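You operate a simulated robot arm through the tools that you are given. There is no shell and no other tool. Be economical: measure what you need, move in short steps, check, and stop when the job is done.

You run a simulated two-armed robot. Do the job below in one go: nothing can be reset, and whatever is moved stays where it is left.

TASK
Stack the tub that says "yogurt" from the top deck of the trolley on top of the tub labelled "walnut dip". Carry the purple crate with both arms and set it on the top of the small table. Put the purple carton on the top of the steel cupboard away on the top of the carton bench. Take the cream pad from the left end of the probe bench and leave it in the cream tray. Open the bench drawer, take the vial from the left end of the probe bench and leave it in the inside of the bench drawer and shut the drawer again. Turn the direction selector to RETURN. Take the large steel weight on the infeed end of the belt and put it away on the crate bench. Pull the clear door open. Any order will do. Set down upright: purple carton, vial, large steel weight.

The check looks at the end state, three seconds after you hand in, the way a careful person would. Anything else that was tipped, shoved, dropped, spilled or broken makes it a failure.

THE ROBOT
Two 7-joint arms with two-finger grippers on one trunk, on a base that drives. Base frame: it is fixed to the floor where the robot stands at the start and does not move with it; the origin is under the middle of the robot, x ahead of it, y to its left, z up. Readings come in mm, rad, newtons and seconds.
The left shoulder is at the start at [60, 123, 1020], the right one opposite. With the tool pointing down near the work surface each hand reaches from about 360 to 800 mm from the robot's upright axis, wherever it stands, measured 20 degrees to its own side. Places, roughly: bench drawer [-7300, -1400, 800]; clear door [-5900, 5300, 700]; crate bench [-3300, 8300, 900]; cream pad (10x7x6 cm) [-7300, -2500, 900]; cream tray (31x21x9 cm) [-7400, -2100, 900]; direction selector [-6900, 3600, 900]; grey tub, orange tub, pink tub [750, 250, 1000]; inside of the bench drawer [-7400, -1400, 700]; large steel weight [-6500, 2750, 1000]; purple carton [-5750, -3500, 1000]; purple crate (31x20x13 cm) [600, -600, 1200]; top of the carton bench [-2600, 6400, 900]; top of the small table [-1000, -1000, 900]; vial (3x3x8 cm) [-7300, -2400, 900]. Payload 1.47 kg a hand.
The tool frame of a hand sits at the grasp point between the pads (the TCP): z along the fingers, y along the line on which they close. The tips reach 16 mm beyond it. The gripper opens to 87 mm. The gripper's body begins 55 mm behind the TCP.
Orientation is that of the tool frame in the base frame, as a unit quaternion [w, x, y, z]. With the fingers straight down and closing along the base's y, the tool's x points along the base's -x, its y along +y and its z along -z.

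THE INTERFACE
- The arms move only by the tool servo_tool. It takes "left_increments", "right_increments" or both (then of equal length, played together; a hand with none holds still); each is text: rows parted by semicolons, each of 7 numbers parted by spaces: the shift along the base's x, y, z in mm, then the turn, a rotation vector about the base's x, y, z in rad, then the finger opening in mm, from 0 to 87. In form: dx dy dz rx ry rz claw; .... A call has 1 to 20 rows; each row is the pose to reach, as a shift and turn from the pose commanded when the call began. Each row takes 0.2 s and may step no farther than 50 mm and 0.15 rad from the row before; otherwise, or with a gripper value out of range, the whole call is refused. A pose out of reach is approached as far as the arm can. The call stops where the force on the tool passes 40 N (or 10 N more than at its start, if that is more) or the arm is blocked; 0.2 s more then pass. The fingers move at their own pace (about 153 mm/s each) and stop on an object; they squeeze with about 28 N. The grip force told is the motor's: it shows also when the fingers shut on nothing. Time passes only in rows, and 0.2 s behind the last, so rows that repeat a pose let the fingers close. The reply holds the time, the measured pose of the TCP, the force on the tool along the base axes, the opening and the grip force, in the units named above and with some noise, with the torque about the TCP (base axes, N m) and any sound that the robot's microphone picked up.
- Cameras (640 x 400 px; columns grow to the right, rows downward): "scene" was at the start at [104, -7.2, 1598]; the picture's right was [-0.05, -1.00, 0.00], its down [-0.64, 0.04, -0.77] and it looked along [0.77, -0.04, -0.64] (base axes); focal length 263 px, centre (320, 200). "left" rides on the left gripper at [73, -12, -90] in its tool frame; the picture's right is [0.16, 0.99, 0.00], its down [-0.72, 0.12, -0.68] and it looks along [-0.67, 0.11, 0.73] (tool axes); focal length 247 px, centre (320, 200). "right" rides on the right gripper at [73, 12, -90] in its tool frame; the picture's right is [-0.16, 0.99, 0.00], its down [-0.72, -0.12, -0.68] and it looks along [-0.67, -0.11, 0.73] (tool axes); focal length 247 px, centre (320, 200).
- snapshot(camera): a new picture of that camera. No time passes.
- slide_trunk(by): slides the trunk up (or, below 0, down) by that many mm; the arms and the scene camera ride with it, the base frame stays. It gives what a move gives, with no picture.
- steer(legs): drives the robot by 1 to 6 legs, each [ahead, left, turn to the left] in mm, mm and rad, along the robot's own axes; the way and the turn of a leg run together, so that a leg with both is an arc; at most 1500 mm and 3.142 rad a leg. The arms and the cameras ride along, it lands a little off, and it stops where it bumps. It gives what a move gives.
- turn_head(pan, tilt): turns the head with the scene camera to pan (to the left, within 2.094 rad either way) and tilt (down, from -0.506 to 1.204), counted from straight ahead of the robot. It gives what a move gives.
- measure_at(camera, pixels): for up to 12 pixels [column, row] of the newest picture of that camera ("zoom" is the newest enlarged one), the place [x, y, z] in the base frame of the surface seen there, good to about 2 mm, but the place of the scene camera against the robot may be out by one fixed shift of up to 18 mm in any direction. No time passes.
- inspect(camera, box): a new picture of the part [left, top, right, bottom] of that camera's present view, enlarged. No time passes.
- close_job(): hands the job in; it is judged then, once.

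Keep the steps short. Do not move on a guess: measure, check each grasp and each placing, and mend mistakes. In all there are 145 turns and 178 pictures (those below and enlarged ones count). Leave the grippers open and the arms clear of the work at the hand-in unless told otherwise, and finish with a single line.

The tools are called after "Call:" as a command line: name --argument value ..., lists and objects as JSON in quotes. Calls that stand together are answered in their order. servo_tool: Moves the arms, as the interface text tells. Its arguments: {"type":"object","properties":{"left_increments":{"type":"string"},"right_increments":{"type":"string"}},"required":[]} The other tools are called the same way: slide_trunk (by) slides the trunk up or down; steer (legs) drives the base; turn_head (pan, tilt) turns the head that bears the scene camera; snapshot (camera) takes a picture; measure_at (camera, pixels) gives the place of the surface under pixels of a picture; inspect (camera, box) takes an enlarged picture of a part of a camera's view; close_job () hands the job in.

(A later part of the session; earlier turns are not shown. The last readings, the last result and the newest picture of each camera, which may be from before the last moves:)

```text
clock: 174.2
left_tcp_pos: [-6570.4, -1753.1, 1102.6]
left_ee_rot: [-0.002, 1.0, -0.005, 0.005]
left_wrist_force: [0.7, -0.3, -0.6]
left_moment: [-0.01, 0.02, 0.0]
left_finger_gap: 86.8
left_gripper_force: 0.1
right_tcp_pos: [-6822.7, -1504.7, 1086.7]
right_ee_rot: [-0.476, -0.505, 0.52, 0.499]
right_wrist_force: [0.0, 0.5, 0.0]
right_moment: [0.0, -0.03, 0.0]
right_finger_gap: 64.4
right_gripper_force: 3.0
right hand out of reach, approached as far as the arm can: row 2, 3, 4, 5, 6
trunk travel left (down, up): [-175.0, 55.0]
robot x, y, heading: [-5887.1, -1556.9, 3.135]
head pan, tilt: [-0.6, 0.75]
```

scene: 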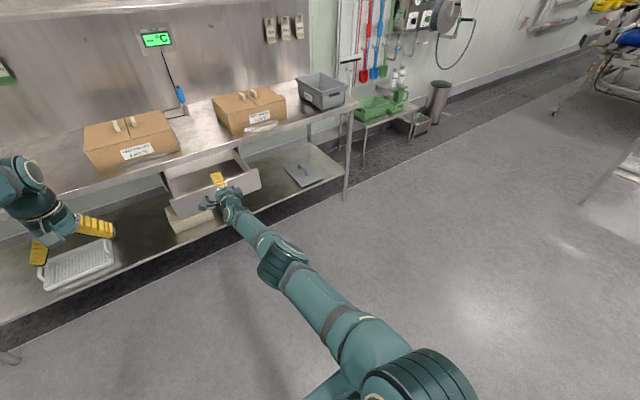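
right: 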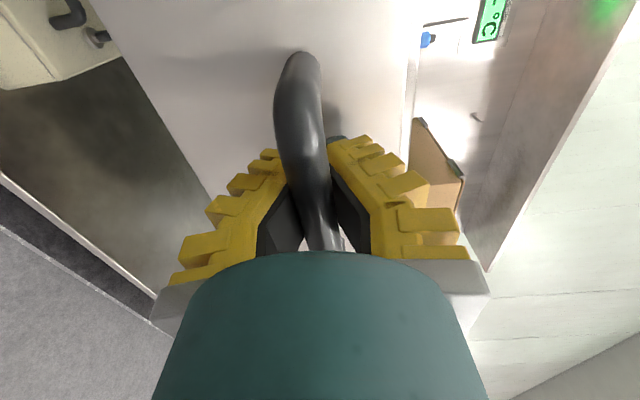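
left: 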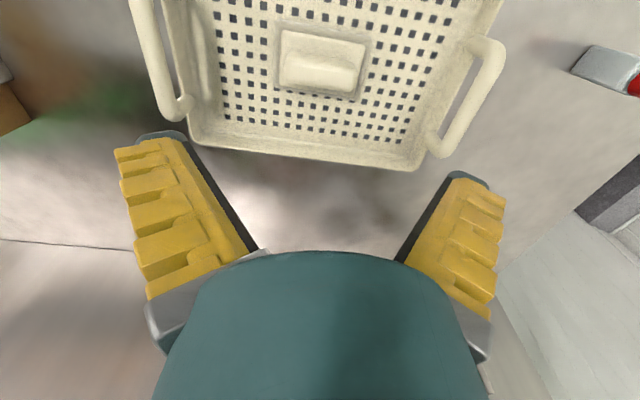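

It moved. Now trying to pitch the hand down step by step with slight retraction.

Call:
servo_tool --right_increments "0 0 20 0 -0.1 0 60; 0 0 40 0 -0.2 0 60; 0 0 60 0 -0.3 0 60; 0 0 80 0 -0.4 0 60; 0 0 80 0 -0.5 0 60; 10 0 80 0 -0.6 0 60; 20 0 80 0 -0.7 0 60; 40 0 80 0 -0.8 0 60; 60 0 80 0 -0.9 0 60; 80 0 80 0 -1.0 0 60"

Call:
snapshot --camera "scene"

```text
clock: 176.4
left_tcp_pos: [-6572.0, -1751.3, 1102.9]
left_ee_rot: [-0.003, 1.0, -0.003, 0.005]
left_wrist_force: [0.4, -0.4, 1.1]
left_moment: [0.02, -0.03, -0.01]
left_finger_gap: 86.9
left_gripper_force: 0.0
right_tcp_pos: [-6716.5, -1496.3, 1160.0]
right_ee_rot: [-0.168, -0.682, 0.685, 0.194]
right_wrist_force: [0.8, -0.3, -0.3]
right_moment: [0.02, 0.0, -0.01]
right_finger_gap: 64.7
right_gripper_force: 3.5
right hand out of reach, approached as far as the arm can: row 1, 3, 4, 5, 6, 7, 8, 9, 10
trunk travel left (down, up): [-175.0, 55.0]
robot x, y, heading: [-5886.9, -1557.8, 3.137]
head pan, tilt: [-0.6, 0.75]
```

```text
95 pictures are left
```

scene: 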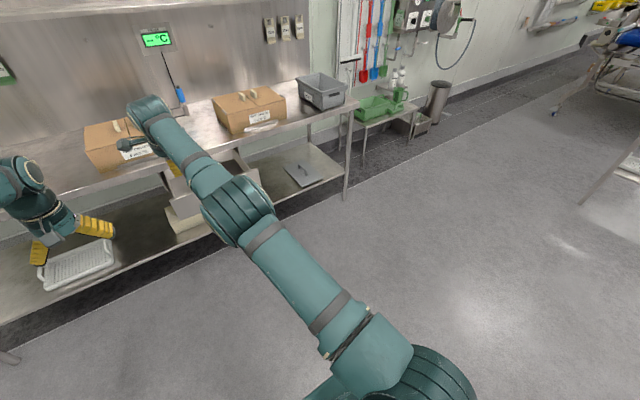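

Working: hand now mostly down at x=-6716. Continuing to retract and undo the 90° yaw partially later; now pull in 230 mm.

Call:
servo_tool --right_increments "30 10 0 0 -0.1 0 60; 60 20 0 0 -0.2 0 60; 90 30 0 0 -0.3 0 60; 120 45 0 0 -0.4 0 60; 150 60 0 0 -0.48 0 60; 180 75 0 0 -0.48 0 60; 210 90 0 0 -0.48 0 60; 240 96 0 0 -0.48 0 60; 240 96 0 0 -0.48 0 60"

Call:
snapshot --camera "scene"

```text
clock: 178.4
left_tcp_pos: [-6571.1, -1752.2, 1103.6]
left_ee_rot: [-0.002, 1.0, -0.004, 0.004]
left_wrist_force: [0.5, -0.2, -0.8]
left_moment: [-0.02, 0.01, 0.03]
left_finger_gap: 87.0
left_gripper_force: 0.0
right_tcp_pos: [-6619.2, -1409.8, 1202.1]
right_ee_rot: [0.002, 0.708, -0.705, -0.027]
right_wrist_force: [-0.1, 0.3, 0.5]
right_moment: [0.01, 0.0, 0.03]
right_finger_gap: 64.6
right_gripper_force: 3.3
right hand out of reach, approached as far as the arm can: row 1, 2, 3, 4, 5, 6, 7, 8, 9
trunk travel left (down, up): [-175.0, 55.0]
robot x, y, heading: [-5886.0, -1557.9, 3.13]
head pan, tilt: [-0.6, 0.75]
```

```text
94 pictures are left
```

scene: 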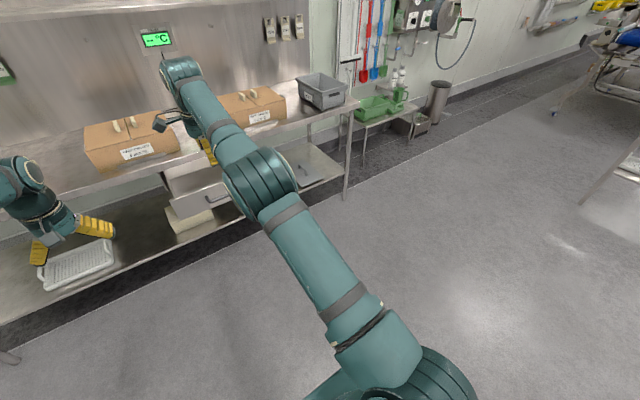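

Pointing down with a 90° yaw. I'll unwind the yaw (+1.57 about z) and retract further.

Call:
servo_tool --right_increments "0 0 -10 0 0 0.14 87; 0 0 -20 0 0 0.28 87; 10 0 -30 0 0 0.42 87; 20 0 -40 0 0 0.56 87; 40 0 -50 0 0 0.70 87; 60 0 -60 0 0 0.84 87; 80 0 -70 0 0 0.98 87; 100 0 -80 0 0 1.12 87; 120 0 -90 0 0 1.26 87; 140 0 -100 0 0 1.40 87; 160 0 -100 0 0 1.54 87; 180 0 -100 0 0 1.57 87; 180 0 -100 0 0 1.57 87"

Call:
snapshot --camera "scene"

```text
clock: 181.2
left_tcp_pos: [-6570.8, -1752.1, 1103.1]
left_ee_rot: [-0.003, 1.0, -0.004, 0.006]
left_wrist_force: [-1.1, 0.1, 0.5]
left_moment: [0.03, -0.02, -0.02]
left_finger_gap: 86.9
left_gripper_force: 0.0
right_tcp_pos: [-6633.9, -1453.6, 1141.8]
right_ee_rot: [0.02, 1.0, -0.003, -0.017]
right_wrist_force: [-0.1, 0.2, 0.9]
right_moment: [0.0, 0.01, 0.02]
right_finger_gap: 87.2
right_gripper_force: 0.2
right hand out of reach, approached as far as the arm can: row 1, 2, 3, 4, 5, 6, 7, 8, 9, 10, 11, 12, 13
trunk travel left (down, up): [-175.0, 55.0]
robot x, y, heading: [-5891.2, -1556.9, 3.135]
head pan, tilt: [-0.6, 0.75]
```

```text
93 pictures are left
```

scene: 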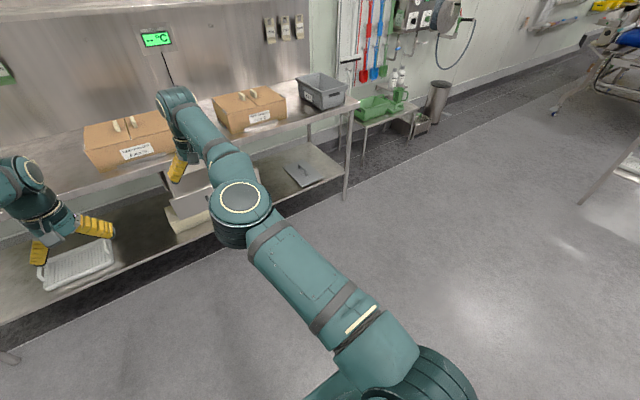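

Orientation is normal again. I'll test a simple retract and rise.

Call:
servo_tool --right_increments "30 20 10 0 0 0 87; 60 40 20 0 0 0 87; 90 60 30 0 0 0 87; 120 60 40 0 0 0 87; 150 60 50 0 0 0 87; 180 60 60 0 0 0 87; 210 60 60 0 0 0 87; 240 60 60 0 0 0 87"

Call:
measure_at --camera "scene" --pixels '[[240, 200], [200, 130], [290, 260], [350, 320], [370, 350]]'

Call:
snapshot --camera "scene"

```text
clock: 183.0
left_tcp_pos: [-6570.3, -1750.7, 1102.7]
left_ee_rot: [-0.003, 1.0, -0.004, 0.005]
left_wrist_force: [1.2, 0.5, 0.0]
left_moment: [-0.01, 0.01, -0.01]
left_finger_gap: 86.9
left_gripper_force: 0.1
right_tcp_pos: [-6602.1, -1446.4, 1242.6]
right_ee_rot: [0.02, 1.0, -0.003, -0.018]
right_wrist_force: [0.3, 0.1, 0.2]
right_moment: [0.02, 0.02, 0.01]
right_finger_gap: 87.1
right_gripper_force: 0.1
right hand out of reach, approached as far as the arm can: row 1, 2, 3, 4, 5, 6, 7, 8
trunk travel left (down, up): [-175.0, 55.0]
robot x, y, heading: [-5887.4, -1558.4, 3.133]
head pan, tilt: [-0.6, 0.75]
```

```text
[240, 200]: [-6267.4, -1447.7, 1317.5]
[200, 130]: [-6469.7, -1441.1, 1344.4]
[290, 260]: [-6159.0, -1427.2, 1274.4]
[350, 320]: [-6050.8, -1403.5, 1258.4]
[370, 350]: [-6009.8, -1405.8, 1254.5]
```

```text
92 pictures are left
```

scene: 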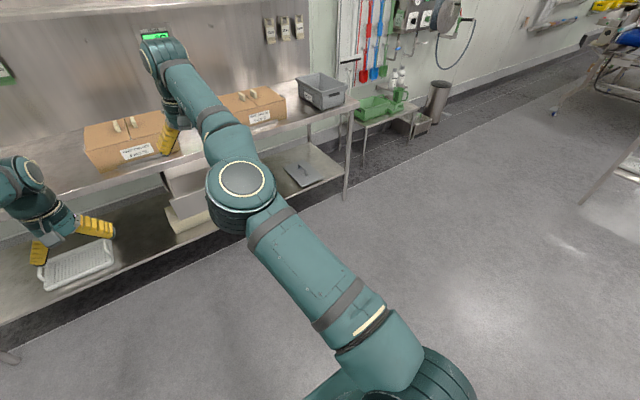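

The arm is straight at its elbow limit: a big radial step needs too much elbow motion at once. I'll retract along the line to the shoulder with tiny, quadratically growing steps.

Call:
servo_tool --right_increments "0.4 0 -0.3 0 0 0 87; 1.6 0 -1 0 0 0 87; 3.6 0 -2.5 0 0 0 87; 6.4 0 -4.3 0 0 0 87; 10 0 -7 0 0 0 87; 14 0 -10 0 0 0 87; 20 0 -13 0 0 0 87; 26 0 -17 0 0 0 87; 32 0 -22 0 0 0 87; 40 0 -27 0 0 0 87; 48 0 -32 0 0 0 87; 58 0 -39 0 0 0 87; 68 0 -45 0 0 0 87; 80 0 -53 0 0 0 87; 94 0 -60 0 0 0 87; 108 0 -70 0 0 0 87; 124 0 -80 0 0 0 87; 140 0 -90 0 0 0 87; 158 0 -100 0 0 0 87; 178 0 -110 0 0 0 87"

Call:
snapshot --camera "scene"

```text
clock: 187.2
left_tcp_pos: [-6570.6, -1752.4, 1103.1]
left_ee_rot: [-0.003, 1.0, -0.004, 0.006]
left_wrist_force: [0.0, -0.5, 0.6]
left_moment: [0.0, 0.02, 0.01]
left_finger_gap: 87.0
left_gripper_force: 0.1
right_tcp_pos: [-6612.4, -1461.4, 1210.5]
right_ee_rot: [0.02, 1.0, 0.001, -0.018]
right_wrist_force: [0.6, -1.0, 0.1]
right_moment: [0.01, 0.04, 0.0]
right_finger_gap: 86.9
right_gripper_force: 0.0
right hand out of reach, approached as far as the arm can: row 3, 4, 5, 6, 7, 8, 9, 10, 11, 12, 13, 14, 15, 16, 17, 18, 19, 20
trunk travel left (down, up): [-175.0, 55.0]
robot x, y, heading: [-5889.3, -1561.1, 3.132]
head pan, tilt: [-0.6, 0.75]
```

```text
91 pictures are left
```

scene: 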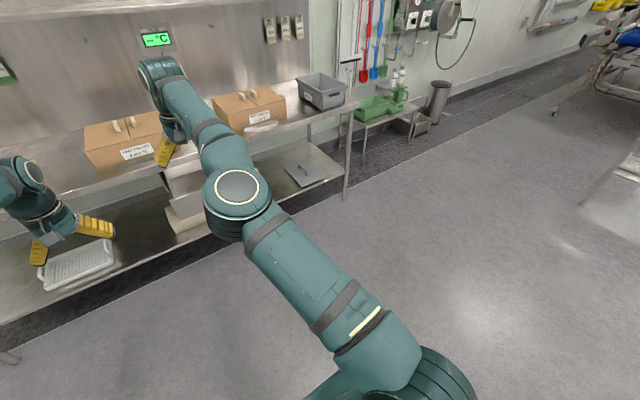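

The first rows worked, then it stalled; the elbow may be bending the wrong way. I'll sweep the hand to the robot's left on a slightly shrinking arc to force the elbow the right way.

Call:
servo_tool --right_increments "0.5 -20 0 0 0 0 87; 2 -40 0 0 0 0 87; 5 -60 0 0 0 0 87; 9 -80 0 0 0 0 87; 14 -100 0 0 0 0 87; 21 -120 0 0 0 0 87; 28 -140 0 0 0 0 87; 37 -160 0 0 0 0 87; 47 -180 0 0 0 0 87; 58 -200 0 0 0 0 87; 75 -200 0 0 0 0 87; 95 -200 0 0 0 0 87; 120 -200 0 0 0 0 87; 150 -190 0 0 0 0 87; 190 -180 0 0 0 0 87"

Call:
snapshot --camera "scene"

```text
clock: 189.9
left_tcp_pos: [-6568.3, -1752.3, 1100.9]
left_ee_rot: [-0.002, 1.0, -0.006, 0.01]
left_wrist_force: [2.5, -1.2, -0.4]
left_moment: [0.19, 0.42, -0.18]
left_finger_gap: 87.0
left_gripper_force: 0.1
right_tcp_pos: [-6507.5, -1660.0, 1206.7]
right_ee_rot: [0.021, 0.999, -0.012, -0.026]
right_wrist_force: [-3.1, 3.0, 0.8]
right_moment: [-0.1, -0.06, -0.16]
right_finger_gap: 86.6
right_gripper_force: 0.1
trunk travel left (down, up): [-175.0, 55.0]
robot x, y, heading: [-5884.7, -1558.3, 3.141]
head pan, tilt: [-0.6, 0.75]
stopped in row 13 (left hand): the force on the tool passed its limit at 72 N (the readings are from after the stop); the commanded pose is now the measured one
```

```text
90 pictures are left
```

scene: 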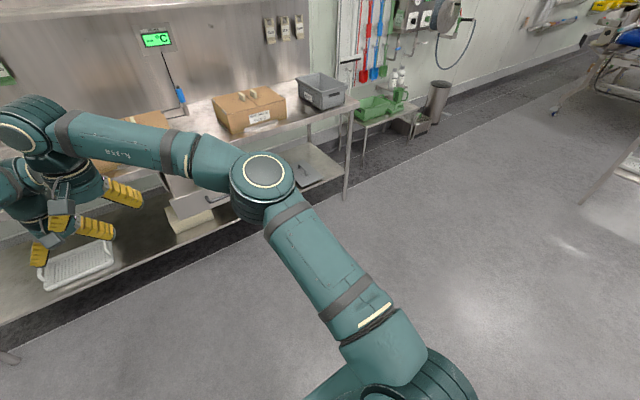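

The elbow now bends correctly; the right hand only brushed the left hand. I'll bring the right hand back right and in.

Call:
servo_tool --right_increments "15 20 0 0 0 0 87; 30 50 0 0 0 0 87; 45 80 0 0 0 0 87; 60 110 0 0 0 0 87; 75 140 0 0 0 0 87; 90 170 0 0 0 0 87; 105 200 0 0 0 0 87; 120 230 0 0 0 0 87; 120 230 0 0 0 0 87"

Call:
snapshot --camera "scene"

```text
clock: 191.9
left_tcp_pos: [-6569.6, -1753.3, 1100.3]
left_ee_rot: [-0.002, 1.0, -0.006, 0.01]
left_wrist_force: [-0.7, 0.3, 0.5]
left_moment: [0.04, -0.01, -0.01]
left_finger_gap: 87.0
left_gripper_force: 0.1
right_tcp_pos: [-6385.8, -1430.8, 1208.2]
right_ee_rot: [0.021, 0.999, -0.011, -0.024]
right_wrist_force: [-0.8, 0.2, -0.2]
right_moment: [0.02, 0.0, 0.01]
right_finger_gap: 86.8
right_gripper_force: 0.1
trunk travel left (down, up): [-175.0, 55.0]
robot x, y, heading: [-5888.1, -1560.0, 3.136]
head pan, tilt: [-0.6, 0.75]
```

```text
89 pictures are left
```

scene: 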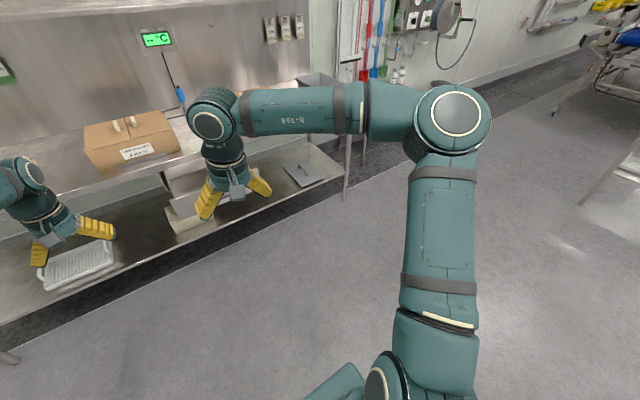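

Both arms are healthy. Now the vial: I'll strafe to y≈-2255 and drive ahead so the left hand is over it.

Call:
steer --legs '[[0, 695, 0.005], [745, 0, 0]]'

Call:
snapshot --camera "left"

```text
clock: 202.2
left_tcp_pos: [-7315.0, -2459.0, 1100.8]
left_ee_rot: [-0.002, 1.0, -0.002, 0.011]
left_wrist_force: [0.0, 0.0, 0.1]
left_moment: [-0.02, 0.0, -0.01]
left_finger_gap: 87.0
left_gripper_force: 0.1
right_tcp_pos: [-7134.7, -2136.7, 1208.1]
right_ee_rot: [0.021, 0.999, -0.009, -0.024]
right_wrist_force: [0.4, 0.0, -0.1]
right_moment: [-0.01, 0.02, 0.01]
right_finger_gap: 87.1
right_gripper_force: 0.1
trunk travel left (down, up): [-175.0, 55.0]
robot x, y, heading: [-6635.9, -2261.7, -3.141]
head pan, tilt: [-0.6, 0.75]
```

```text
88 pictures are left
```

left: 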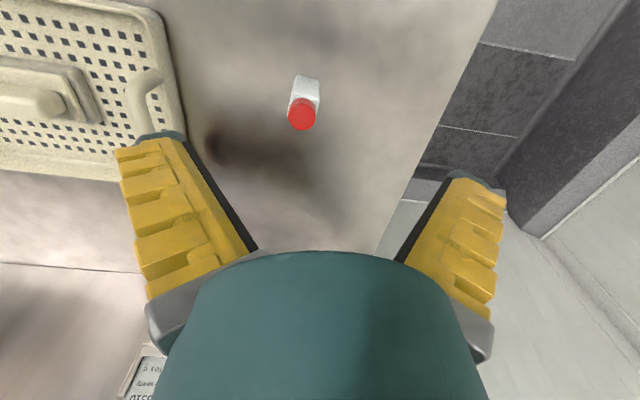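

Call:
inspect --camera "left" --box '[270, 60, 340, 140]'

Call:
measure_at --camera "left" --pixels '[[302, 115], [292, 113], [313, 115], [302, 125], [303, 100], [303, 85], [294, 90], [316, 92], [303, 104]]'

```text
5.00 times, centred on (305, 100) of left
```

zoom: 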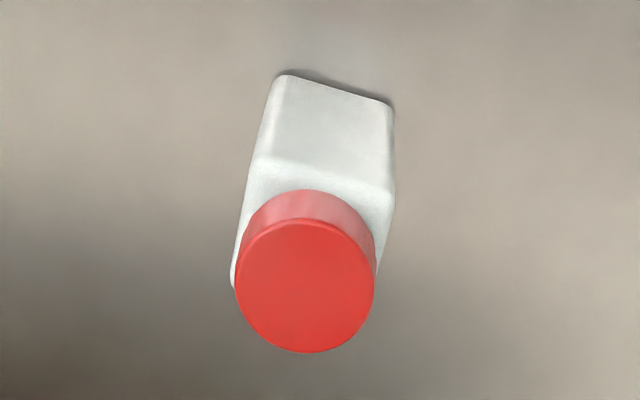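

```text
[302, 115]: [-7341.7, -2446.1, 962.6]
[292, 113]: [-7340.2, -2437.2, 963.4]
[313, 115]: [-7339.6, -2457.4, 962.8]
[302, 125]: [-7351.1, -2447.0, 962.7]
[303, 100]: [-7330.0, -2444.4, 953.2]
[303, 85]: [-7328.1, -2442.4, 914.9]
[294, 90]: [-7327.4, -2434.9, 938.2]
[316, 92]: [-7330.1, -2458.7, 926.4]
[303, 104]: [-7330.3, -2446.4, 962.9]
```

Vial centre (-7342,-2447), body to z≈942, cap to 963. Descend to z≈922 and close.

Call:
servo_tool --left_increments "-15 6 -40 0 0 0 87; -27 12 -80 0 0 0 87; -27 12 -120 0 0 0 87; -27 12 -155 0 0 0 87; -27 12 -178 0 0 0 87; -27 12 -178 0 0 0 87"

Call:
snapshot --camera "left"

```text
clock: 203.6
left_tcp_pos: [-7341.1, -2447.3, 924.0]
left_ee_rot: [-0.002, 1.0, -0.003, 0.011]
left_wrist_force: [0.6, -0.7, -0.2]
left_moment: [0.02, 0.03, -0.01]
left_finger_gap: 87.1
left_gripper_force: 0.0
right_tcp_pos: [-7132.7, -2137.9, 1209.7]
right_ee_rot: [0.021, 0.999, -0.008, -0.024]
right_wrist_force: [0.1, 0.9, 0.2]
right_moment: [0.0, -0.01, 0.0]
right_finger_gap: 86.9
right_gripper_force: 0.0
trunk travel left (down, up): [-175.0, 55.0]
robot x, y, heading: [-6632.3, -2259.4, -3.138]
head pan, tilt: [-0.6, 0.75]
```

```text
86 pictures are left
```

left: 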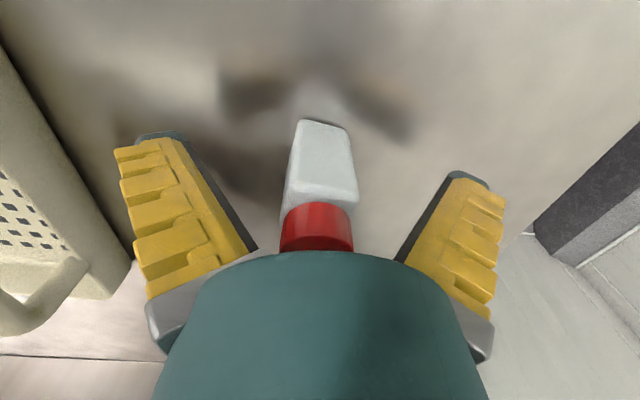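

Centred. Closing and lifting.

Call:
servo_tool --left_increments "0 0 0 0 0 0 50; 0 0 0 0 0 0 20; 0 0 0 0 0 0 10; 0 0 0 0 0 0 10; 0 0 20 0 0 0 10; 0 0 60 0 0 0 10; 0 0 100 0 0 0 10; 0 0 140 0 0 0 10; 0 0 180 0 0 0 10; 0 0 180 0 0 0 10"

Call:
snapshot --camera "left"

```text
clock: 205.8
left_tcp_pos: [-7341.9, -2449.9, 1103.4]
left_ee_rot: [-0.002, 1.0, -0.003, 0.01]
left_wrist_force: [0.5, -0.4, -1.3]
left_moment: [0.0, -0.03, 0.04]
left_finger_gap: 20.9
left_gripper_force: 28.2
right_tcp_pos: [-7134.7, -2136.3, 1208.4]
right_ee_rot: [0.022, 0.999, -0.008, -0.024]
right_wrist_force: [0.1, -0.6, -0.2]
right_moment: [0.0, 0.0, 0.01]
right_finger_gap: 86.9
right_gripper_force: 0.2
trunk travel left (down, up): [-175.0, 55.0]
robot x, y, heading: [-6636.1, -2264.2, -3.143]
head pan, tilt: [-0.6, 0.75]
```

```text
85 pictures are left
```

left: 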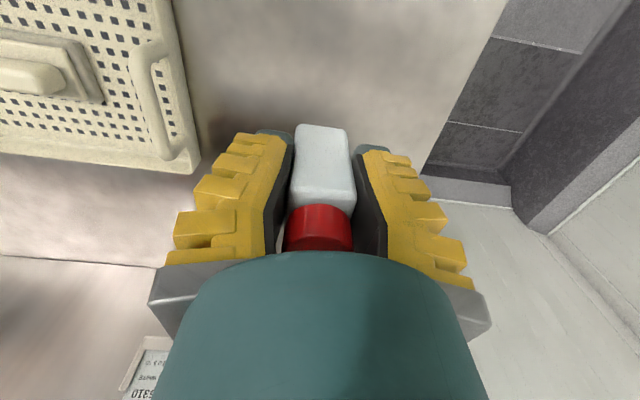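

Vial held. I'll back off 240 mm and strafe right 1055 mm to bring it over the open drawer.

Call:
steer --legs '[[-240, 0, 0], [0, -1055, 0]]'

Call:
turn_head --pan 0.25 --tilt 0.8

Call:
snapshot --camera "scene"

Call:
snapshot --camera "left"

```text
clock: 216.7
left_tcp_pos: [-7106.9, -1407.2, 1103.7]
left_ee_rot: [-0.002, 1.0, 0.004, 0.01]
left_wrist_force: [-0.1, 0.0, -0.6]
left_moment: [0.01, 0.02, -0.02]
left_finger_gap: 20.6
left_gripper_force: 28.2
right_tcp_pos: [-6904.5, -1093.2, 1207.9]
right_ee_rot: [0.022, 0.999, -0.002, -0.025]
right_wrist_force: [-0.4, -0.5, 0.5]
right_moment: [-0.02, -0.01, 0.0]
right_finger_gap: 87.0
right_gripper_force: 0.0
trunk travel left (down, up): [-175.0, 55.0]
robot x, y, heading: [-6400.9, -1209.3, -3.13]
head pan, tilt: [-0.6, 0.75]
```

```text
clock: 217.9
left_tcp_pos: [-7106.5, -1407.9, 1103.1]
left_ee_rot: [-0.002, 1.0, 0.003, 0.01]
left_wrist_force: [0.3, -0.4, -0.3]
left_moment: [-0.02, -0.01, -0.02]
left_finger_gap: 20.7
left_gripper_force: 28.3
right_tcp_pos: [-6903.8, -1091.7, 1208.2]
right_ee_rot: [0.021, 0.999, -0.002, -0.025]
right_wrist_force: [0.5, -0.2, -0.1]
right_moment: [-0.01, -0.02, -0.01]
right_finger_gap: 86.8
right_gripper_force: 0.1
trunk travel left (down, up): [-175.0, 55.0]
robot x, y, heading: [-6402.2, -1212.1, -3.127]
head pan, tilt: [0.25, 0.799]
```

```text
84 pictures are left
```

scene: 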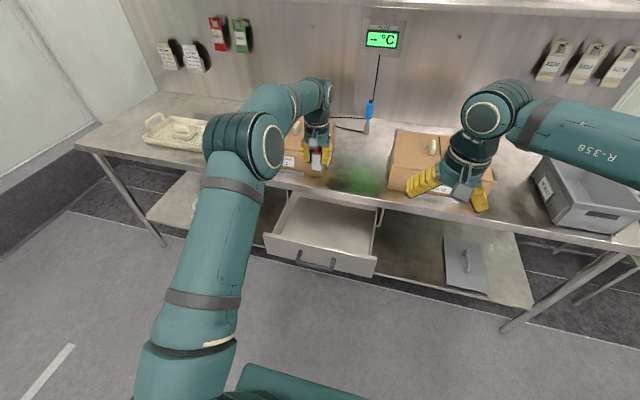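

```text
83 pictures are left
```

left: 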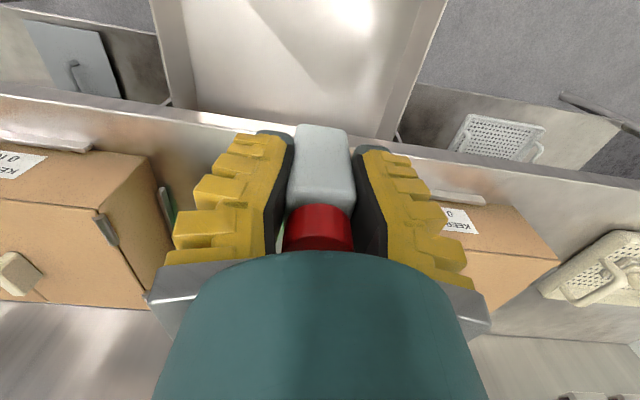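

I'll measure the drawer's interior and edges.

Call:
measure_at --camera "scene" --pixels '[[320, 225], [300, 215], [345, 235], [266, 235], [375, 258], [380, 225], [300, 198], [320, 245]]'

Call:
measure_at --camera "left" --pixels '[[300, 80], [200, 110], [300, 30], [180, 60], [430, 40], [390, 130]]'

```text
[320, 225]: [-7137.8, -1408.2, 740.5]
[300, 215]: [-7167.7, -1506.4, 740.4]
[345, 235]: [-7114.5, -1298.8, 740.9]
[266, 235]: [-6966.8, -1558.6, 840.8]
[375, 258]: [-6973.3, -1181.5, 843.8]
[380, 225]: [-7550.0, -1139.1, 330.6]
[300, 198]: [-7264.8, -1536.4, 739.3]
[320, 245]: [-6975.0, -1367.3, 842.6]
```

```text
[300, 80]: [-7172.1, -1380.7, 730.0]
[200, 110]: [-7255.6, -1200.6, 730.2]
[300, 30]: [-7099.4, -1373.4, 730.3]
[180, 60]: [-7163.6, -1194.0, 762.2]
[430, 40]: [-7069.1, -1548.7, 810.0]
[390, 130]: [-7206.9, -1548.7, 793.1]
```

Drawer floor z=730, clear space around (-7105,-1400). Lower trunk 170, then arm down to TCP≈776.

Call:
slide_trunk --by -170

Call:
servo_tool --left_increments "0 8 -40 0 0 0 10; 0 8 -80 0 0 0 10; 0 8 -115 0 0 0 10; 0 8 -140 0 0 0 10; 0 8 -150 0 0 0 10; 0 8 -154 0 0 0 10; 0 8 -156 0 0 0 10; 0 8 -156 0 0 0 10"

Call:
snapshot --camera "left"

```text
clock: 219.8
left_tcp_pos: [-7106.7, -1406.6, 933.5]
left_ee_rot: [-0.002, 1.0, 0.003, 0.011]
left_wrist_force: [0.5, -0.3, -1.1]
left_moment: [0.0, -0.01, 0.01]
left_finger_gap: 20.4
left_gripper_force: 28.2
right_tcp_pos: [-6903.9, -1091.3, 1038.7]
right_ee_rot: [0.022, 0.999, -0.003, -0.024]
right_wrist_force: [-0.6, 0.6, 0.2]
right_moment: [0.0, 0.0, -0.01]
right_finger_gap: 86.7
right_gripper_force: 0.1
trunk travel left (down, up): [-5.0, 225.0]
robot x, y, heading: [-6401.2, -1208.2, -3.133]
head pan, tilt: [0.25, 0.799]
```

```text
clock: 221.6
left_tcp_pos: [-7107.3, -1399.2, 777.2]
left_ee_rot: [-0.002, 1.0, 0.003, 0.01]
left_wrist_force: [0.0, 0.7, -1.6]
left_moment: [-0.02, 0.0, -0.04]
left_finger_gap: 20.7
left_gripper_force: 27.7
right_tcp_pos: [-6904.2, -1092.2, 1039.5]
right_ee_rot: [0.021, 0.999, -0.002, -0.024]
right_wrist_force: [0.0, 0.0, -0.2]
right_moment: [-0.03, -0.01, -0.02]
right_finger_gap: 86.9
right_gripper_force: 0.1
trunk travel left (down, up): [-5.0, 225.0]
robot x, y, heading: [-6404.7, -1209.7, -3.127]
head pan, tilt: [0.25, 0.799]
```

```text
82 pictures are left
```

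left: 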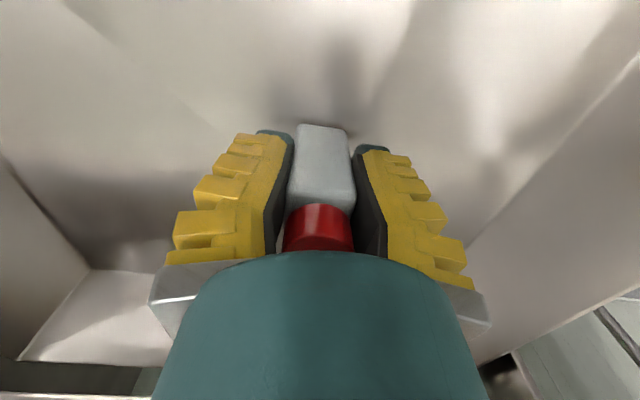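

Just above the floor. Tiny steps down till contact, then I'll open.

Call:
servo_tool --left_increments "0 0 -1 0 0 0 10; 0 0 -2 0 0 0 10; 0 0 -3 0 0 0 10; 0 0 -3 0 0 0 10"

```text
clock: 222.6
left_tcp_pos: [-7108.0, -1398.5, 774.1]
left_ee_rot: [-0.001, 1.0, 0.004, 0.011]
left_wrist_force: [1.1, -0.1, 0.3]
left_moment: [-0.02, 0.0, -0.01]
left_finger_gap: 20.4
left_gripper_force: 27.6
right_tcp_pos: [-6903.4, -1091.8, 1037.7]
right_ee_rot: [0.022, 0.999, -0.001, -0.024]
right_wrist_force: [-1.4, 0.9, -0.2]
right_moment: [0.0, 0.01, 0.05]
right_finger_gap: 87.3
right_gripper_force: 0.1
trunk travel left (down, up): [-5.0, 225.0]
robot x, y, heading: [-6398.3, -1208.8, -3.129]
head pan, tilt: [0.25, 0.799]
```

Call:
servo_tool --left_increments "0 0 -0.7 0 0 0 10; 0 0 -1.4 0 0 0 10; 0 0 -1.4 0 0 0 10"

```text
clock: 223.4
left_tcp_pos: [-7106.6, -1398.6, 773.7]
left_ee_rot: [-0.002, 1.0, 0.003, 0.009]
left_wrist_force: [-0.4, -0.9, 6.4]
left_moment: [-0.02, 0.02, -0.01]
left_finger_gap: 22.6
left_gripper_force: 27.8
right_tcp_pos: [-6903.4, -1092.8, 1038.1]
right_ee_rot: [0.022, 0.999, -0.002, -0.024]
right_wrist_force: [-0.6, -0.9, 0.4]
right_moment: [0.02, 0.03, 0.05]
right_finger_gap: 86.9
right_gripper_force: 0.0
trunk travel left (down, up): [-5.0, 225.0]
robot x, y, heading: [-6403.2, -1209.0, -3.131]
head pan, tilt: [0.25, 0.799]
```

Contact (6 N). Opening gently and rising straight up.

Call:
servo_tool --left_increments "0 0 0 0 0 0 35; 0 0 0 0 0 0 60; 0 0 0 0 0 0 60; 0 0 20 0 0 0 60; 0 0 60 0 0 0 60; 0 0 105 0 0 0 60; 0 0 150 0 0 0 60; 0 0 190 0 0 0 60"

Call:
snapshot --camera "left"

Call:
snapshot --camera "scene"

```text
clock: 225.2
left_tcp_pos: [-7108.1, -1398.8, 964.1]
left_ee_rot: [-0.001, 1.0, 0.003, 0.011]
left_wrist_force: [-0.3, 0.4, 0.1]
left_moment: [0.0, -0.02, 0.04]
left_finger_gap: 64.4
left_gripper_force: 3.3
right_tcp_pos: [-6904.5, -1091.3, 1037.9]
right_ee_rot: [0.022, 0.999, -0.002, -0.024]
right_wrist_force: [0.6, -0.8, 0.6]
right_moment: [-0.03, -0.04, 0.0]
right_finger_gap: 87.1
right_gripper_force: 0.1
trunk travel left (down, up): [-5.0, 225.0]
robot x, y, heading: [-6406.4, -1211.9, -3.127]
head pan, tilt: [0.25, 0.799]
```

```text
81 pictures are left
```

left: 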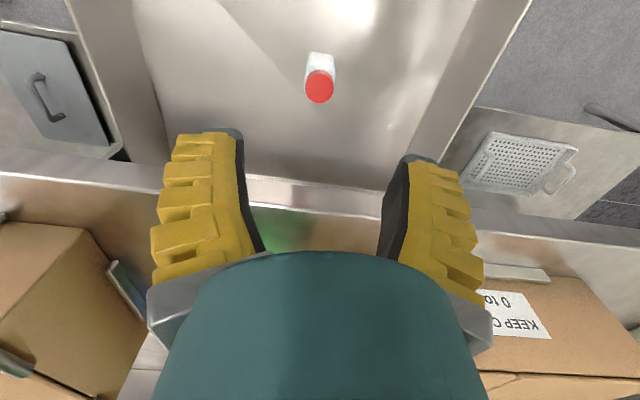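

```text
80 pictures are left
```

scene: 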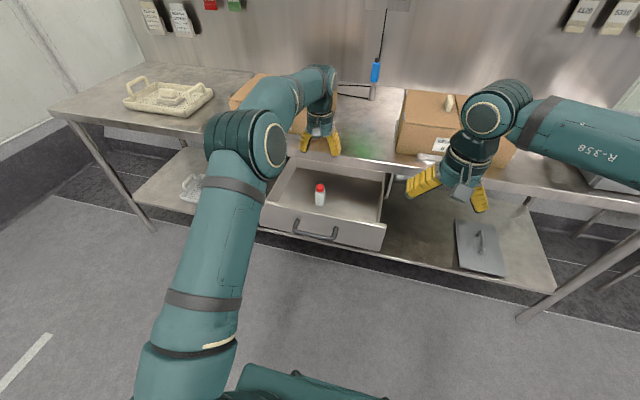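

The vial stands upright in the drawer. To shut it, I'll bring the left hand (closed) in front of the handle and push at bar height with smooth arm rows.

Call:
servo_tool --left_increments "45 2 5 0 0 0 20; 90 4 5 0 0 0 0; 135 6 5 0 0 0 0; 180 8 5 0 0 0 0; 228 8 5 0 0 0 0; 232 8 -40 0 0 0 0; 232 8 -85 0 0 0 0; 232 8 -130 0 0 0 0; 232 8 -172 0 0 0 0; 232 8 -172 0 0 0 0"

Call:
snapshot --camera "left"

Call:
snapshot --camera "scene"

```text
clock: 227.4
left_tcp_pos: [-6876.3, -1392.1, 790.2]
left_ee_rot: [-0.001, 1.0, 0.004, 0.011]
left_wrist_force: [-0.7, -0.8, -0.2]
left_moment: [0.01, 0.03, 0.02]
left_finger_gap: 0.2
left_gripper_force: 28.1
right_tcp_pos: [-6904.8, -1092.2, 1038.2]
right_ee_rot: [0.022, 0.999, -0.003, -0.024]
right_wrist_force: [0.1, -0.3, -1.2]
right_moment: [-0.01, -0.02, 0.03]
right_finger_gap: 87.1
right_gripper_force: 0.1
trunk travel left (down, up): [-5.0, 225.0]
robot x, y, heading: [-6401.8, -1210.0, -3.124]
head pan, tilt: [0.25, 0.799]
```

```text
79 pictures are left
```

left: 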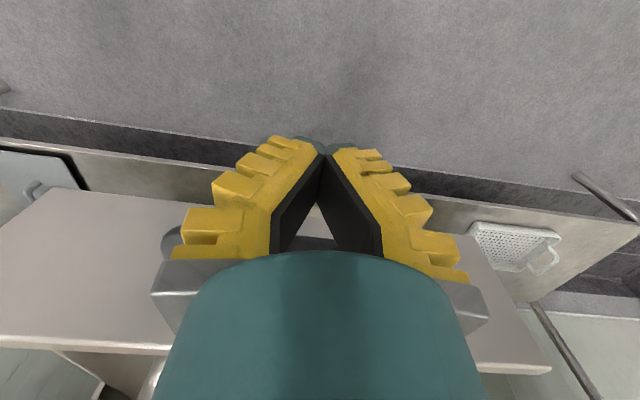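

```text
78 pictures are left
```

scene: 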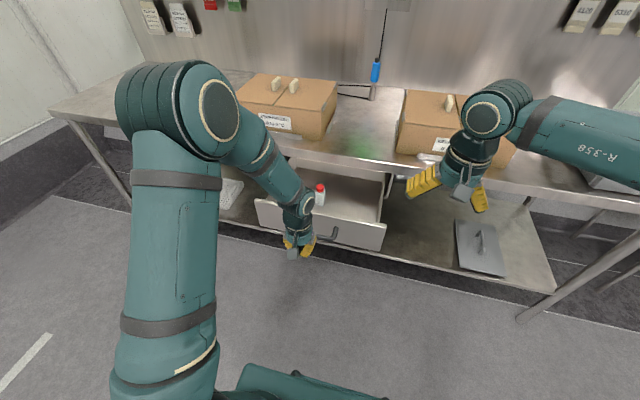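

The hand is in front of the handle. Pushing slowly to the closed position (TCP ≈ -7135).

Call:
servo_tool --left_increments "-10 0 0 0 0 0 0; -22 0 0 0 0 0 0; -32 0 0 0 0 0 0; -42 0 0 0 0 0 0; -54 0 0 0 0 0 0; -68 0 0 0 0 0 0; -84 0 0 0 0 0 0; -102 0 0 0 0 0 0; -120 0 0 0 0 0 0; -138 0 0 0 0 0 0; -156 0 0 0 0 0 0; -174 0 0 0 0 0 0; -192 0 0 0 0 0 0; -208 0 0 0 0 0 0; -222 0 0 0 0 0 0; -234 0 0 0 0 0 0; -244 0 0 0 0 0 0; -252 0 0 0 0 0 0; -258 0 0 0 0 0 0; -262 0 0 0 0 0 0"

Call:
snapshot --camera "scene"

```text
clock: 231.6
left_tcp_pos: [-7136.3, -1391.0, 791.0]
left_ee_rot: [-0.002, 1.0, 0.004, 0.011]
left_wrist_force: [4.8, 0.2, 0.5]
left_moment: [-0.04, -0.02, -0.05]
left_finger_gap: 0.0
left_gripper_force: 28.2
right_tcp_pos: [-6904.1, -1092.1, 1038.8]
right_ee_rot: [0.021, 0.999, -0.002, -0.025]
right_wrist_force: [-0.3, 0.2, 0.9]
right_moment: [0.01, 0.01, -0.01]
right_finger_gap: 86.9
right_gripper_force: 0.2
trunk travel left (down, up): [-5.0, 225.0]
robot x, y, heading: [-6402.8, -1207.9, -3.13]
head pan, tilt: [0.25, 0.799]
```

```text
77 pictures are left
```

scene: 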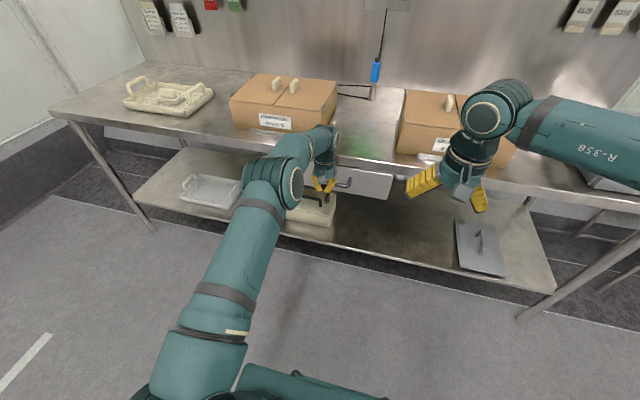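

Nearly shut. I'll push until firm resistance and measure the front.

Call:
servo_tool --left_increments "-4 0 0 0 0 0 0; -8 0 0 0 0 0 0; -12 0 0 0 0 0 0; -12 0 0 0 0 0 0"

Call:
inspect --camera "scene" --box '[230, 120, 430, 240]'

Call:
measure_at --camera "scene" --pixels '[[375, 183], [365, 190], [380, 163], [300, 145]]'

```text
clock: 232.1
left_tcp_pos: [-7136.7, -1391.6, 789.3]
left_ee_rot: [-0.002, 1.0, 0.003, 0.02]
left_wrist_force: [15.6, -0.1, 5.0]
left_moment: [0.06, 0.06, -0.02]
left_finger_gap: 5.8
left_gripper_force: 28.2
right_tcp_pos: [-6901.2, -1092.8, 1038.9]
right_ee_rot: [0.021, 0.999, -0.002, -0.026]
right_wrist_force: [0.5, 0.4, 0.1]
right_moment: [0.03, 0.01, -0.02]
right_finger_gap: 87.1
right_gripper_force: 0.1
trunk travel left (down, up): [-5.0, 225.0]
robot x, y, heading: [-6401.0, -1212.5, -3.127]
head pan, tilt: [0.25, 0.799]
stopped in row 2 (left hand): the force on the tool passed its limit at 44 N (the readings are from after the stop); the commanded pose is now the measured one
```

```text
3.20 times, centred on (330, 180) of scene
```

zoom: 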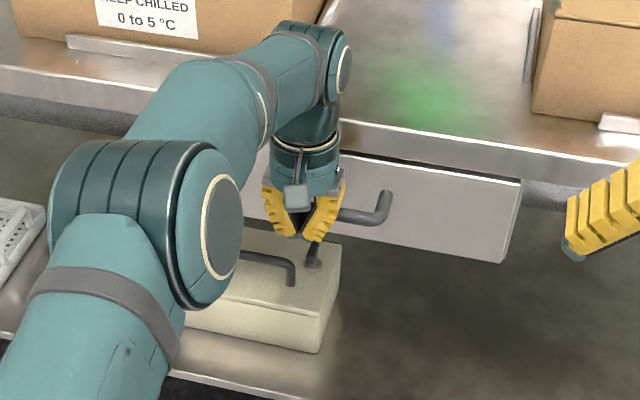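

```text
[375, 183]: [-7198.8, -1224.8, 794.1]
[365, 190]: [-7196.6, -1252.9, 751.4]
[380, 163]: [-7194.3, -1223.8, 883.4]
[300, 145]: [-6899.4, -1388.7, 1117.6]
```

Drawer is fully shut. I'll back away, raise the trunk, turn left to face -y, and go toward the steel cupboard.

Call:
steer --legs '[[-400, 0, 0]]'

Call:
slide_trunk --by 170

Call:
steer --legs '[[-250, 0, 0], [0, 0, 1.56], [700, 0, 0]]'

Call:
turn_head --pan 0 --tilt 0.4

Call:
snapshot --camera "scene"

```text
clock: 234.6
left_tcp_pos: [-6740.8, -1384.9, 789.3]
left_ee_rot: [-0.001, 1.0, 0.003, 0.017]
left_wrist_force: [-0.4, -0.3, -0.2]
left_moment: [0.01, -0.01, 0.0]
left_finger_gap: 0.0
left_gripper_force: 28.2
right_tcp_pos: [-6502.7, -1085.5, 1038.3]
right_ee_rot: [0.021, 0.999, -0.003, -0.025]
right_wrist_force: [0.9, -0.5, -0.9]
right_moment: [0.01, 0.02, 0.0]
right_finger_gap: 86.8
right_gripper_force: 0.0
trunk travel left (down, up): [-5.0, 225.0]
robot x, y, heading: [-6003.3, -1205.1, -3.134]
head pan, tilt: [0.25, 0.799]
```

```text
clock: 236.5
left_tcp_pos: [-6739.8, -1384.7, 957.5]
left_ee_rot: [-0.001, 1.0, 0.002, 0.018]
left_wrist_force: [-0.6, -0.2, 0.7]
left_moment: [-0.02, 0.02, 0.01]
left_finger_gap: 0.3
left_gripper_force: 28.4
right_tcp_pos: [-6504.2, -1085.4, 1206.4]
right_ee_rot: [0.022, 0.999, -0.003, -0.025]
right_wrist_force: [-0.4, -0.9, 0.0]
right_moment: [-0.02, 0.01, -0.03]
right_finger_gap: 87.1
right_gripper_force: 0.0
trunk travel left (down, up): [-175.0, 55.0]
robot x, y, heading: [-6002.7, -1209.7, -3.131]
head pan, tilt: [0.25, 0.799]
```

```text
clock: 245.6
left_tcp_pos: [-5591.0, -2635.8, 957.9]
left_ee_rot: [-0.014, 0.711, 0.703, 0.012]
left_wrist_force: [0.2, -0.6, 0.3]
left_moment: [0.0, 0.0, 0.0]
left_finger_gap: 0.1
left_gripper_force: 28.1
right_tcp_pos: [-5884.7, -2395.3, 1207.4]
right_ee_rot: [0.032, 0.715, 0.699, -0.003]
right_wrist_force: [0.4, -0.5, -0.6]
right_moment: [0.03, 0.02, 0.0]
right_finger_gap: 87.0
right_gripper_force: 0.1
trunk travel left (down, up): [-175.0, 55.0]
robot x, y, heading: [-5759.4, -1897.0, -1.576]
head pan, tilt: [0.25, 0.799]
```

```text
clock: 246.4
left_tcp_pos: [-5591.6, -2635.6, 958.7]
left_ee_rot: [-0.014, 0.71, 0.704, 0.011]
left_wrist_force: [-0.2, -0.7, 0.5]
left_moment: [-0.02, -0.03, -0.03]
left_finger_gap: 0.0
left_gripper_force: 28.1
right_tcp_pos: [-5883.8, -2394.1, 1207.7]
right_ee_rot: [0.033, 0.714, 0.699, -0.002]
right_wrist_force: [0.0, -0.7, -0.3]
right_moment: [0.0, 0.01, -0.01]
right_finger_gap: 87.0
right_gripper_force: 0.0
trunk travel left (down, up): [-175.0, 55.0]
robot x, y, heading: [-5756.5, -1897.8, -1.575]
head pan, tilt: [0.0, 0.4]
```

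```text
75 pictures are left
```

scene: 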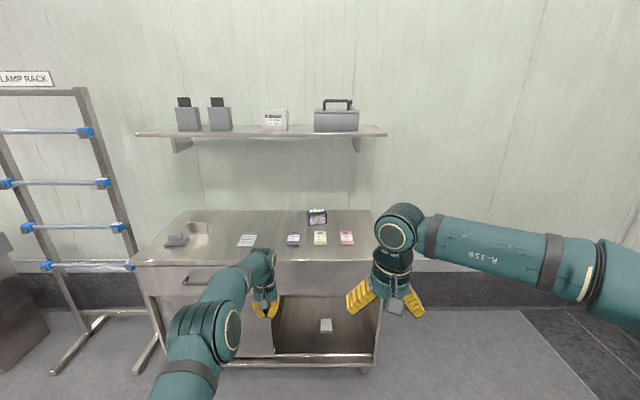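

The cupboard top carries several small cartons around (240–350,240). Enlarging.

Call:
inspect --camera "scene" --box '[220, 195, 380, 265]'

Call:
measure_at --camera "scene" --pixels '[[293, 240], [293, 234], [320, 238], [347, 238], [317, 217], [317, 210], [247, 240], [310, 255], [260, 135], [293, 244]]'

```text
4.00 times, centred on (300, 230) of scene
```

zoom: 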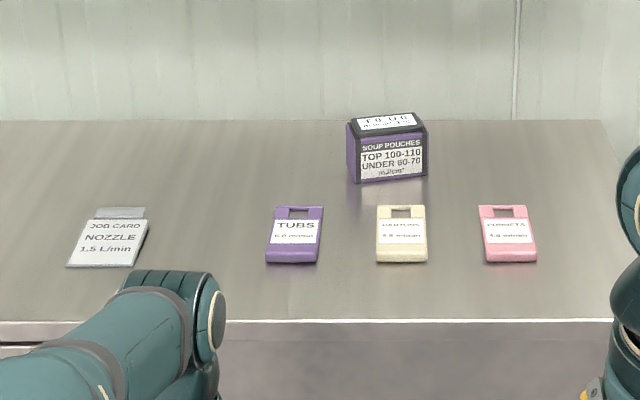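

```text
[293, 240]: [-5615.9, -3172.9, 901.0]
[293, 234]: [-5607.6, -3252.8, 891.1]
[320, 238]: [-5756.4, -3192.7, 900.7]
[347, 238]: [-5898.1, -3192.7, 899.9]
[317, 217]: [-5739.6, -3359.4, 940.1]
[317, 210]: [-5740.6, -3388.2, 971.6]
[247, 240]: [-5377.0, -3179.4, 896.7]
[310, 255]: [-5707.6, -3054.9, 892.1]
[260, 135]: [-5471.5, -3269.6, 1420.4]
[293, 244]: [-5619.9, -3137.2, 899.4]
```

The purple carton ("SOUP POUCHES") is at about (-5740,-3375), z 880–960, under a shelf at z≈1410. I'll raise the left hand, move base so it's near the carton, and look with the hand camera.

Call:
servo_tool --left_increments "0 0 40 0 0 0 40; 0 0 80 0 0 0 87; 0 0 120 0 0 0 87; 0 0 160 0 0 0 87; 0 0 180 0 0 0 87"

Call:
steer --legs '[[0, -150, 0], [600, 0, 0]]'

Call:
snapshot --camera "left"

Call:
turn_head --pan 0.2 --tilt 0.75

Call:
snapshot --camera "scene"

```text
clock: 247.6
left_tcp_pos: [-5590.9, -2634.5, 1139.5]
left_ee_rot: [-0.014, 0.711, 0.703, 0.012]
left_wrist_force: [0.1, 0.2, -0.5]
left_moment: [0.0, -0.01, 0.02]
left_finger_gap: 86.7
left_gripper_force: 0.0
right_tcp_pos: [-5885.4, -2394.4, 1208.4]
right_ee_rot: [0.033, 0.714, 0.699, -0.002]
right_wrist_force: [-0.4, -0.3, -0.1]
right_moment: [0.0, -0.02, -0.02]
right_finger_gap: 86.9
right_gripper_force: 0.1
trunk travel left (down, up): [-175.0, 55.0]
robot x, y, heading: [-5757.2, -1894.3, -1.574]
head pan, tilt: [0.0, 0.4]
```

```text
clock: 252.6
left_tcp_pos: [-5735.6, -3235.4, 1138.7]
left_ee_rot: [-0.014, 0.709, 0.705, 0.012]
left_wrist_force: [0.1, 0.2, -0.6]
left_moment: [0.0, 0.02, -0.03]
left_finger_gap: 87.1
left_gripper_force: 0.0
right_tcp_pos: [-6030.2, -2997.6, 1208.6]
right_ee_rot: [0.032, 0.712, 0.702, -0.002]
right_wrist_force: [1.0, 0.0, 0.5]
right_moment: [-0.03, 0.0, -0.01]
right_finger_gap: 87.0
right_gripper_force: 0.1
trunk travel left (down, up): [-175.0, 55.0]
robot x, y, heading: [-5904.3, -2499.0, -1.57]
head pan, tilt: [0.0, 0.4]
```

```text
73 pictures are left
```

left: 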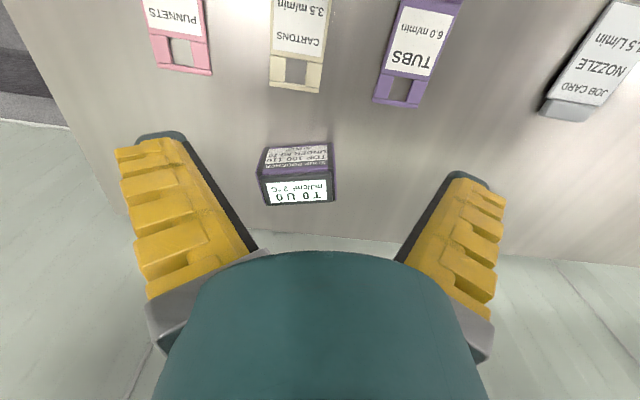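

```text
clock: 253.4
left_tcp_pos: [-5735.8, -3234.4, 1139.5]
left_ee_rot: [-0.014, 0.708, 0.706, 0.012]
left_wrist_force: [-0.1, 0.4, 0.8]
left_moment: [-0.05, 0.03, 0.0]
left_finger_gap: 87.0
left_gripper_force: 0.1
right_tcp_pos: [-6031.1, -2997.2, 1208.6]
right_ee_rot: [0.033, 0.712, 0.702, -0.002]
right_wrist_force: [-0.1, 0.5, -0.2]
right_moment: [0.01, 0.0, 0.04]
right_finger_gap: 86.9
right_gripper_force: 0.0
trunk travel left (down, up): [-175.0, 55.0]
robot x, y, heading: [-5904.5, -2499.2, -1.566]
head pan, tilt: [0.201, 0.75]
```

```text
72 pictures are left
```

scene: 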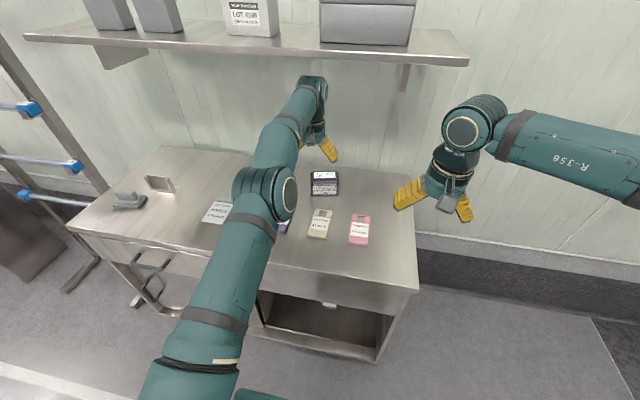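

Enlarging and measuring the carton with the left hand camera.

Call:
inspect --camera "left" --box '[240, 130, 350, 220]'

Call:
measure_at --camera "left" --pixels '[[263, 181], [331, 176], [268, 203], [331, 201], [300, 190], [297, 165], [266, 152], [327, 145], [297, 202], [240, 170]]'

```text
4.44 times, centred on (295, 175) of left
```

zoom: 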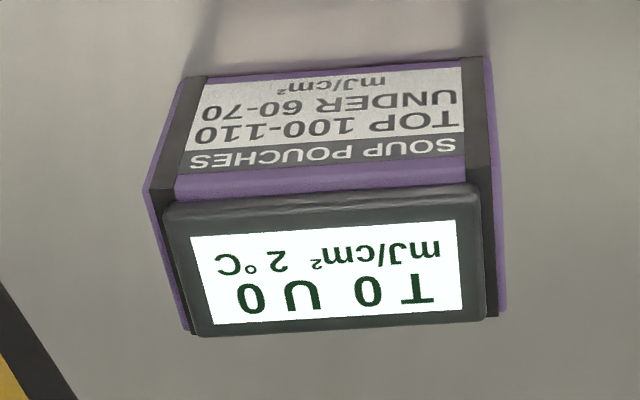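

```text
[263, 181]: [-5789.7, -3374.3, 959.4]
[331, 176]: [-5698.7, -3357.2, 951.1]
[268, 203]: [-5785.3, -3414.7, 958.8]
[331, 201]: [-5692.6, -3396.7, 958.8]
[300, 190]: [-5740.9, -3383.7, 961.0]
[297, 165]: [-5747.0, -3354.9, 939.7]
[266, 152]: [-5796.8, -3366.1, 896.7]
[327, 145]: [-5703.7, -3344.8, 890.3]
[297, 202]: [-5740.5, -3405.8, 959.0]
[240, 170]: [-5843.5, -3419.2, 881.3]
```

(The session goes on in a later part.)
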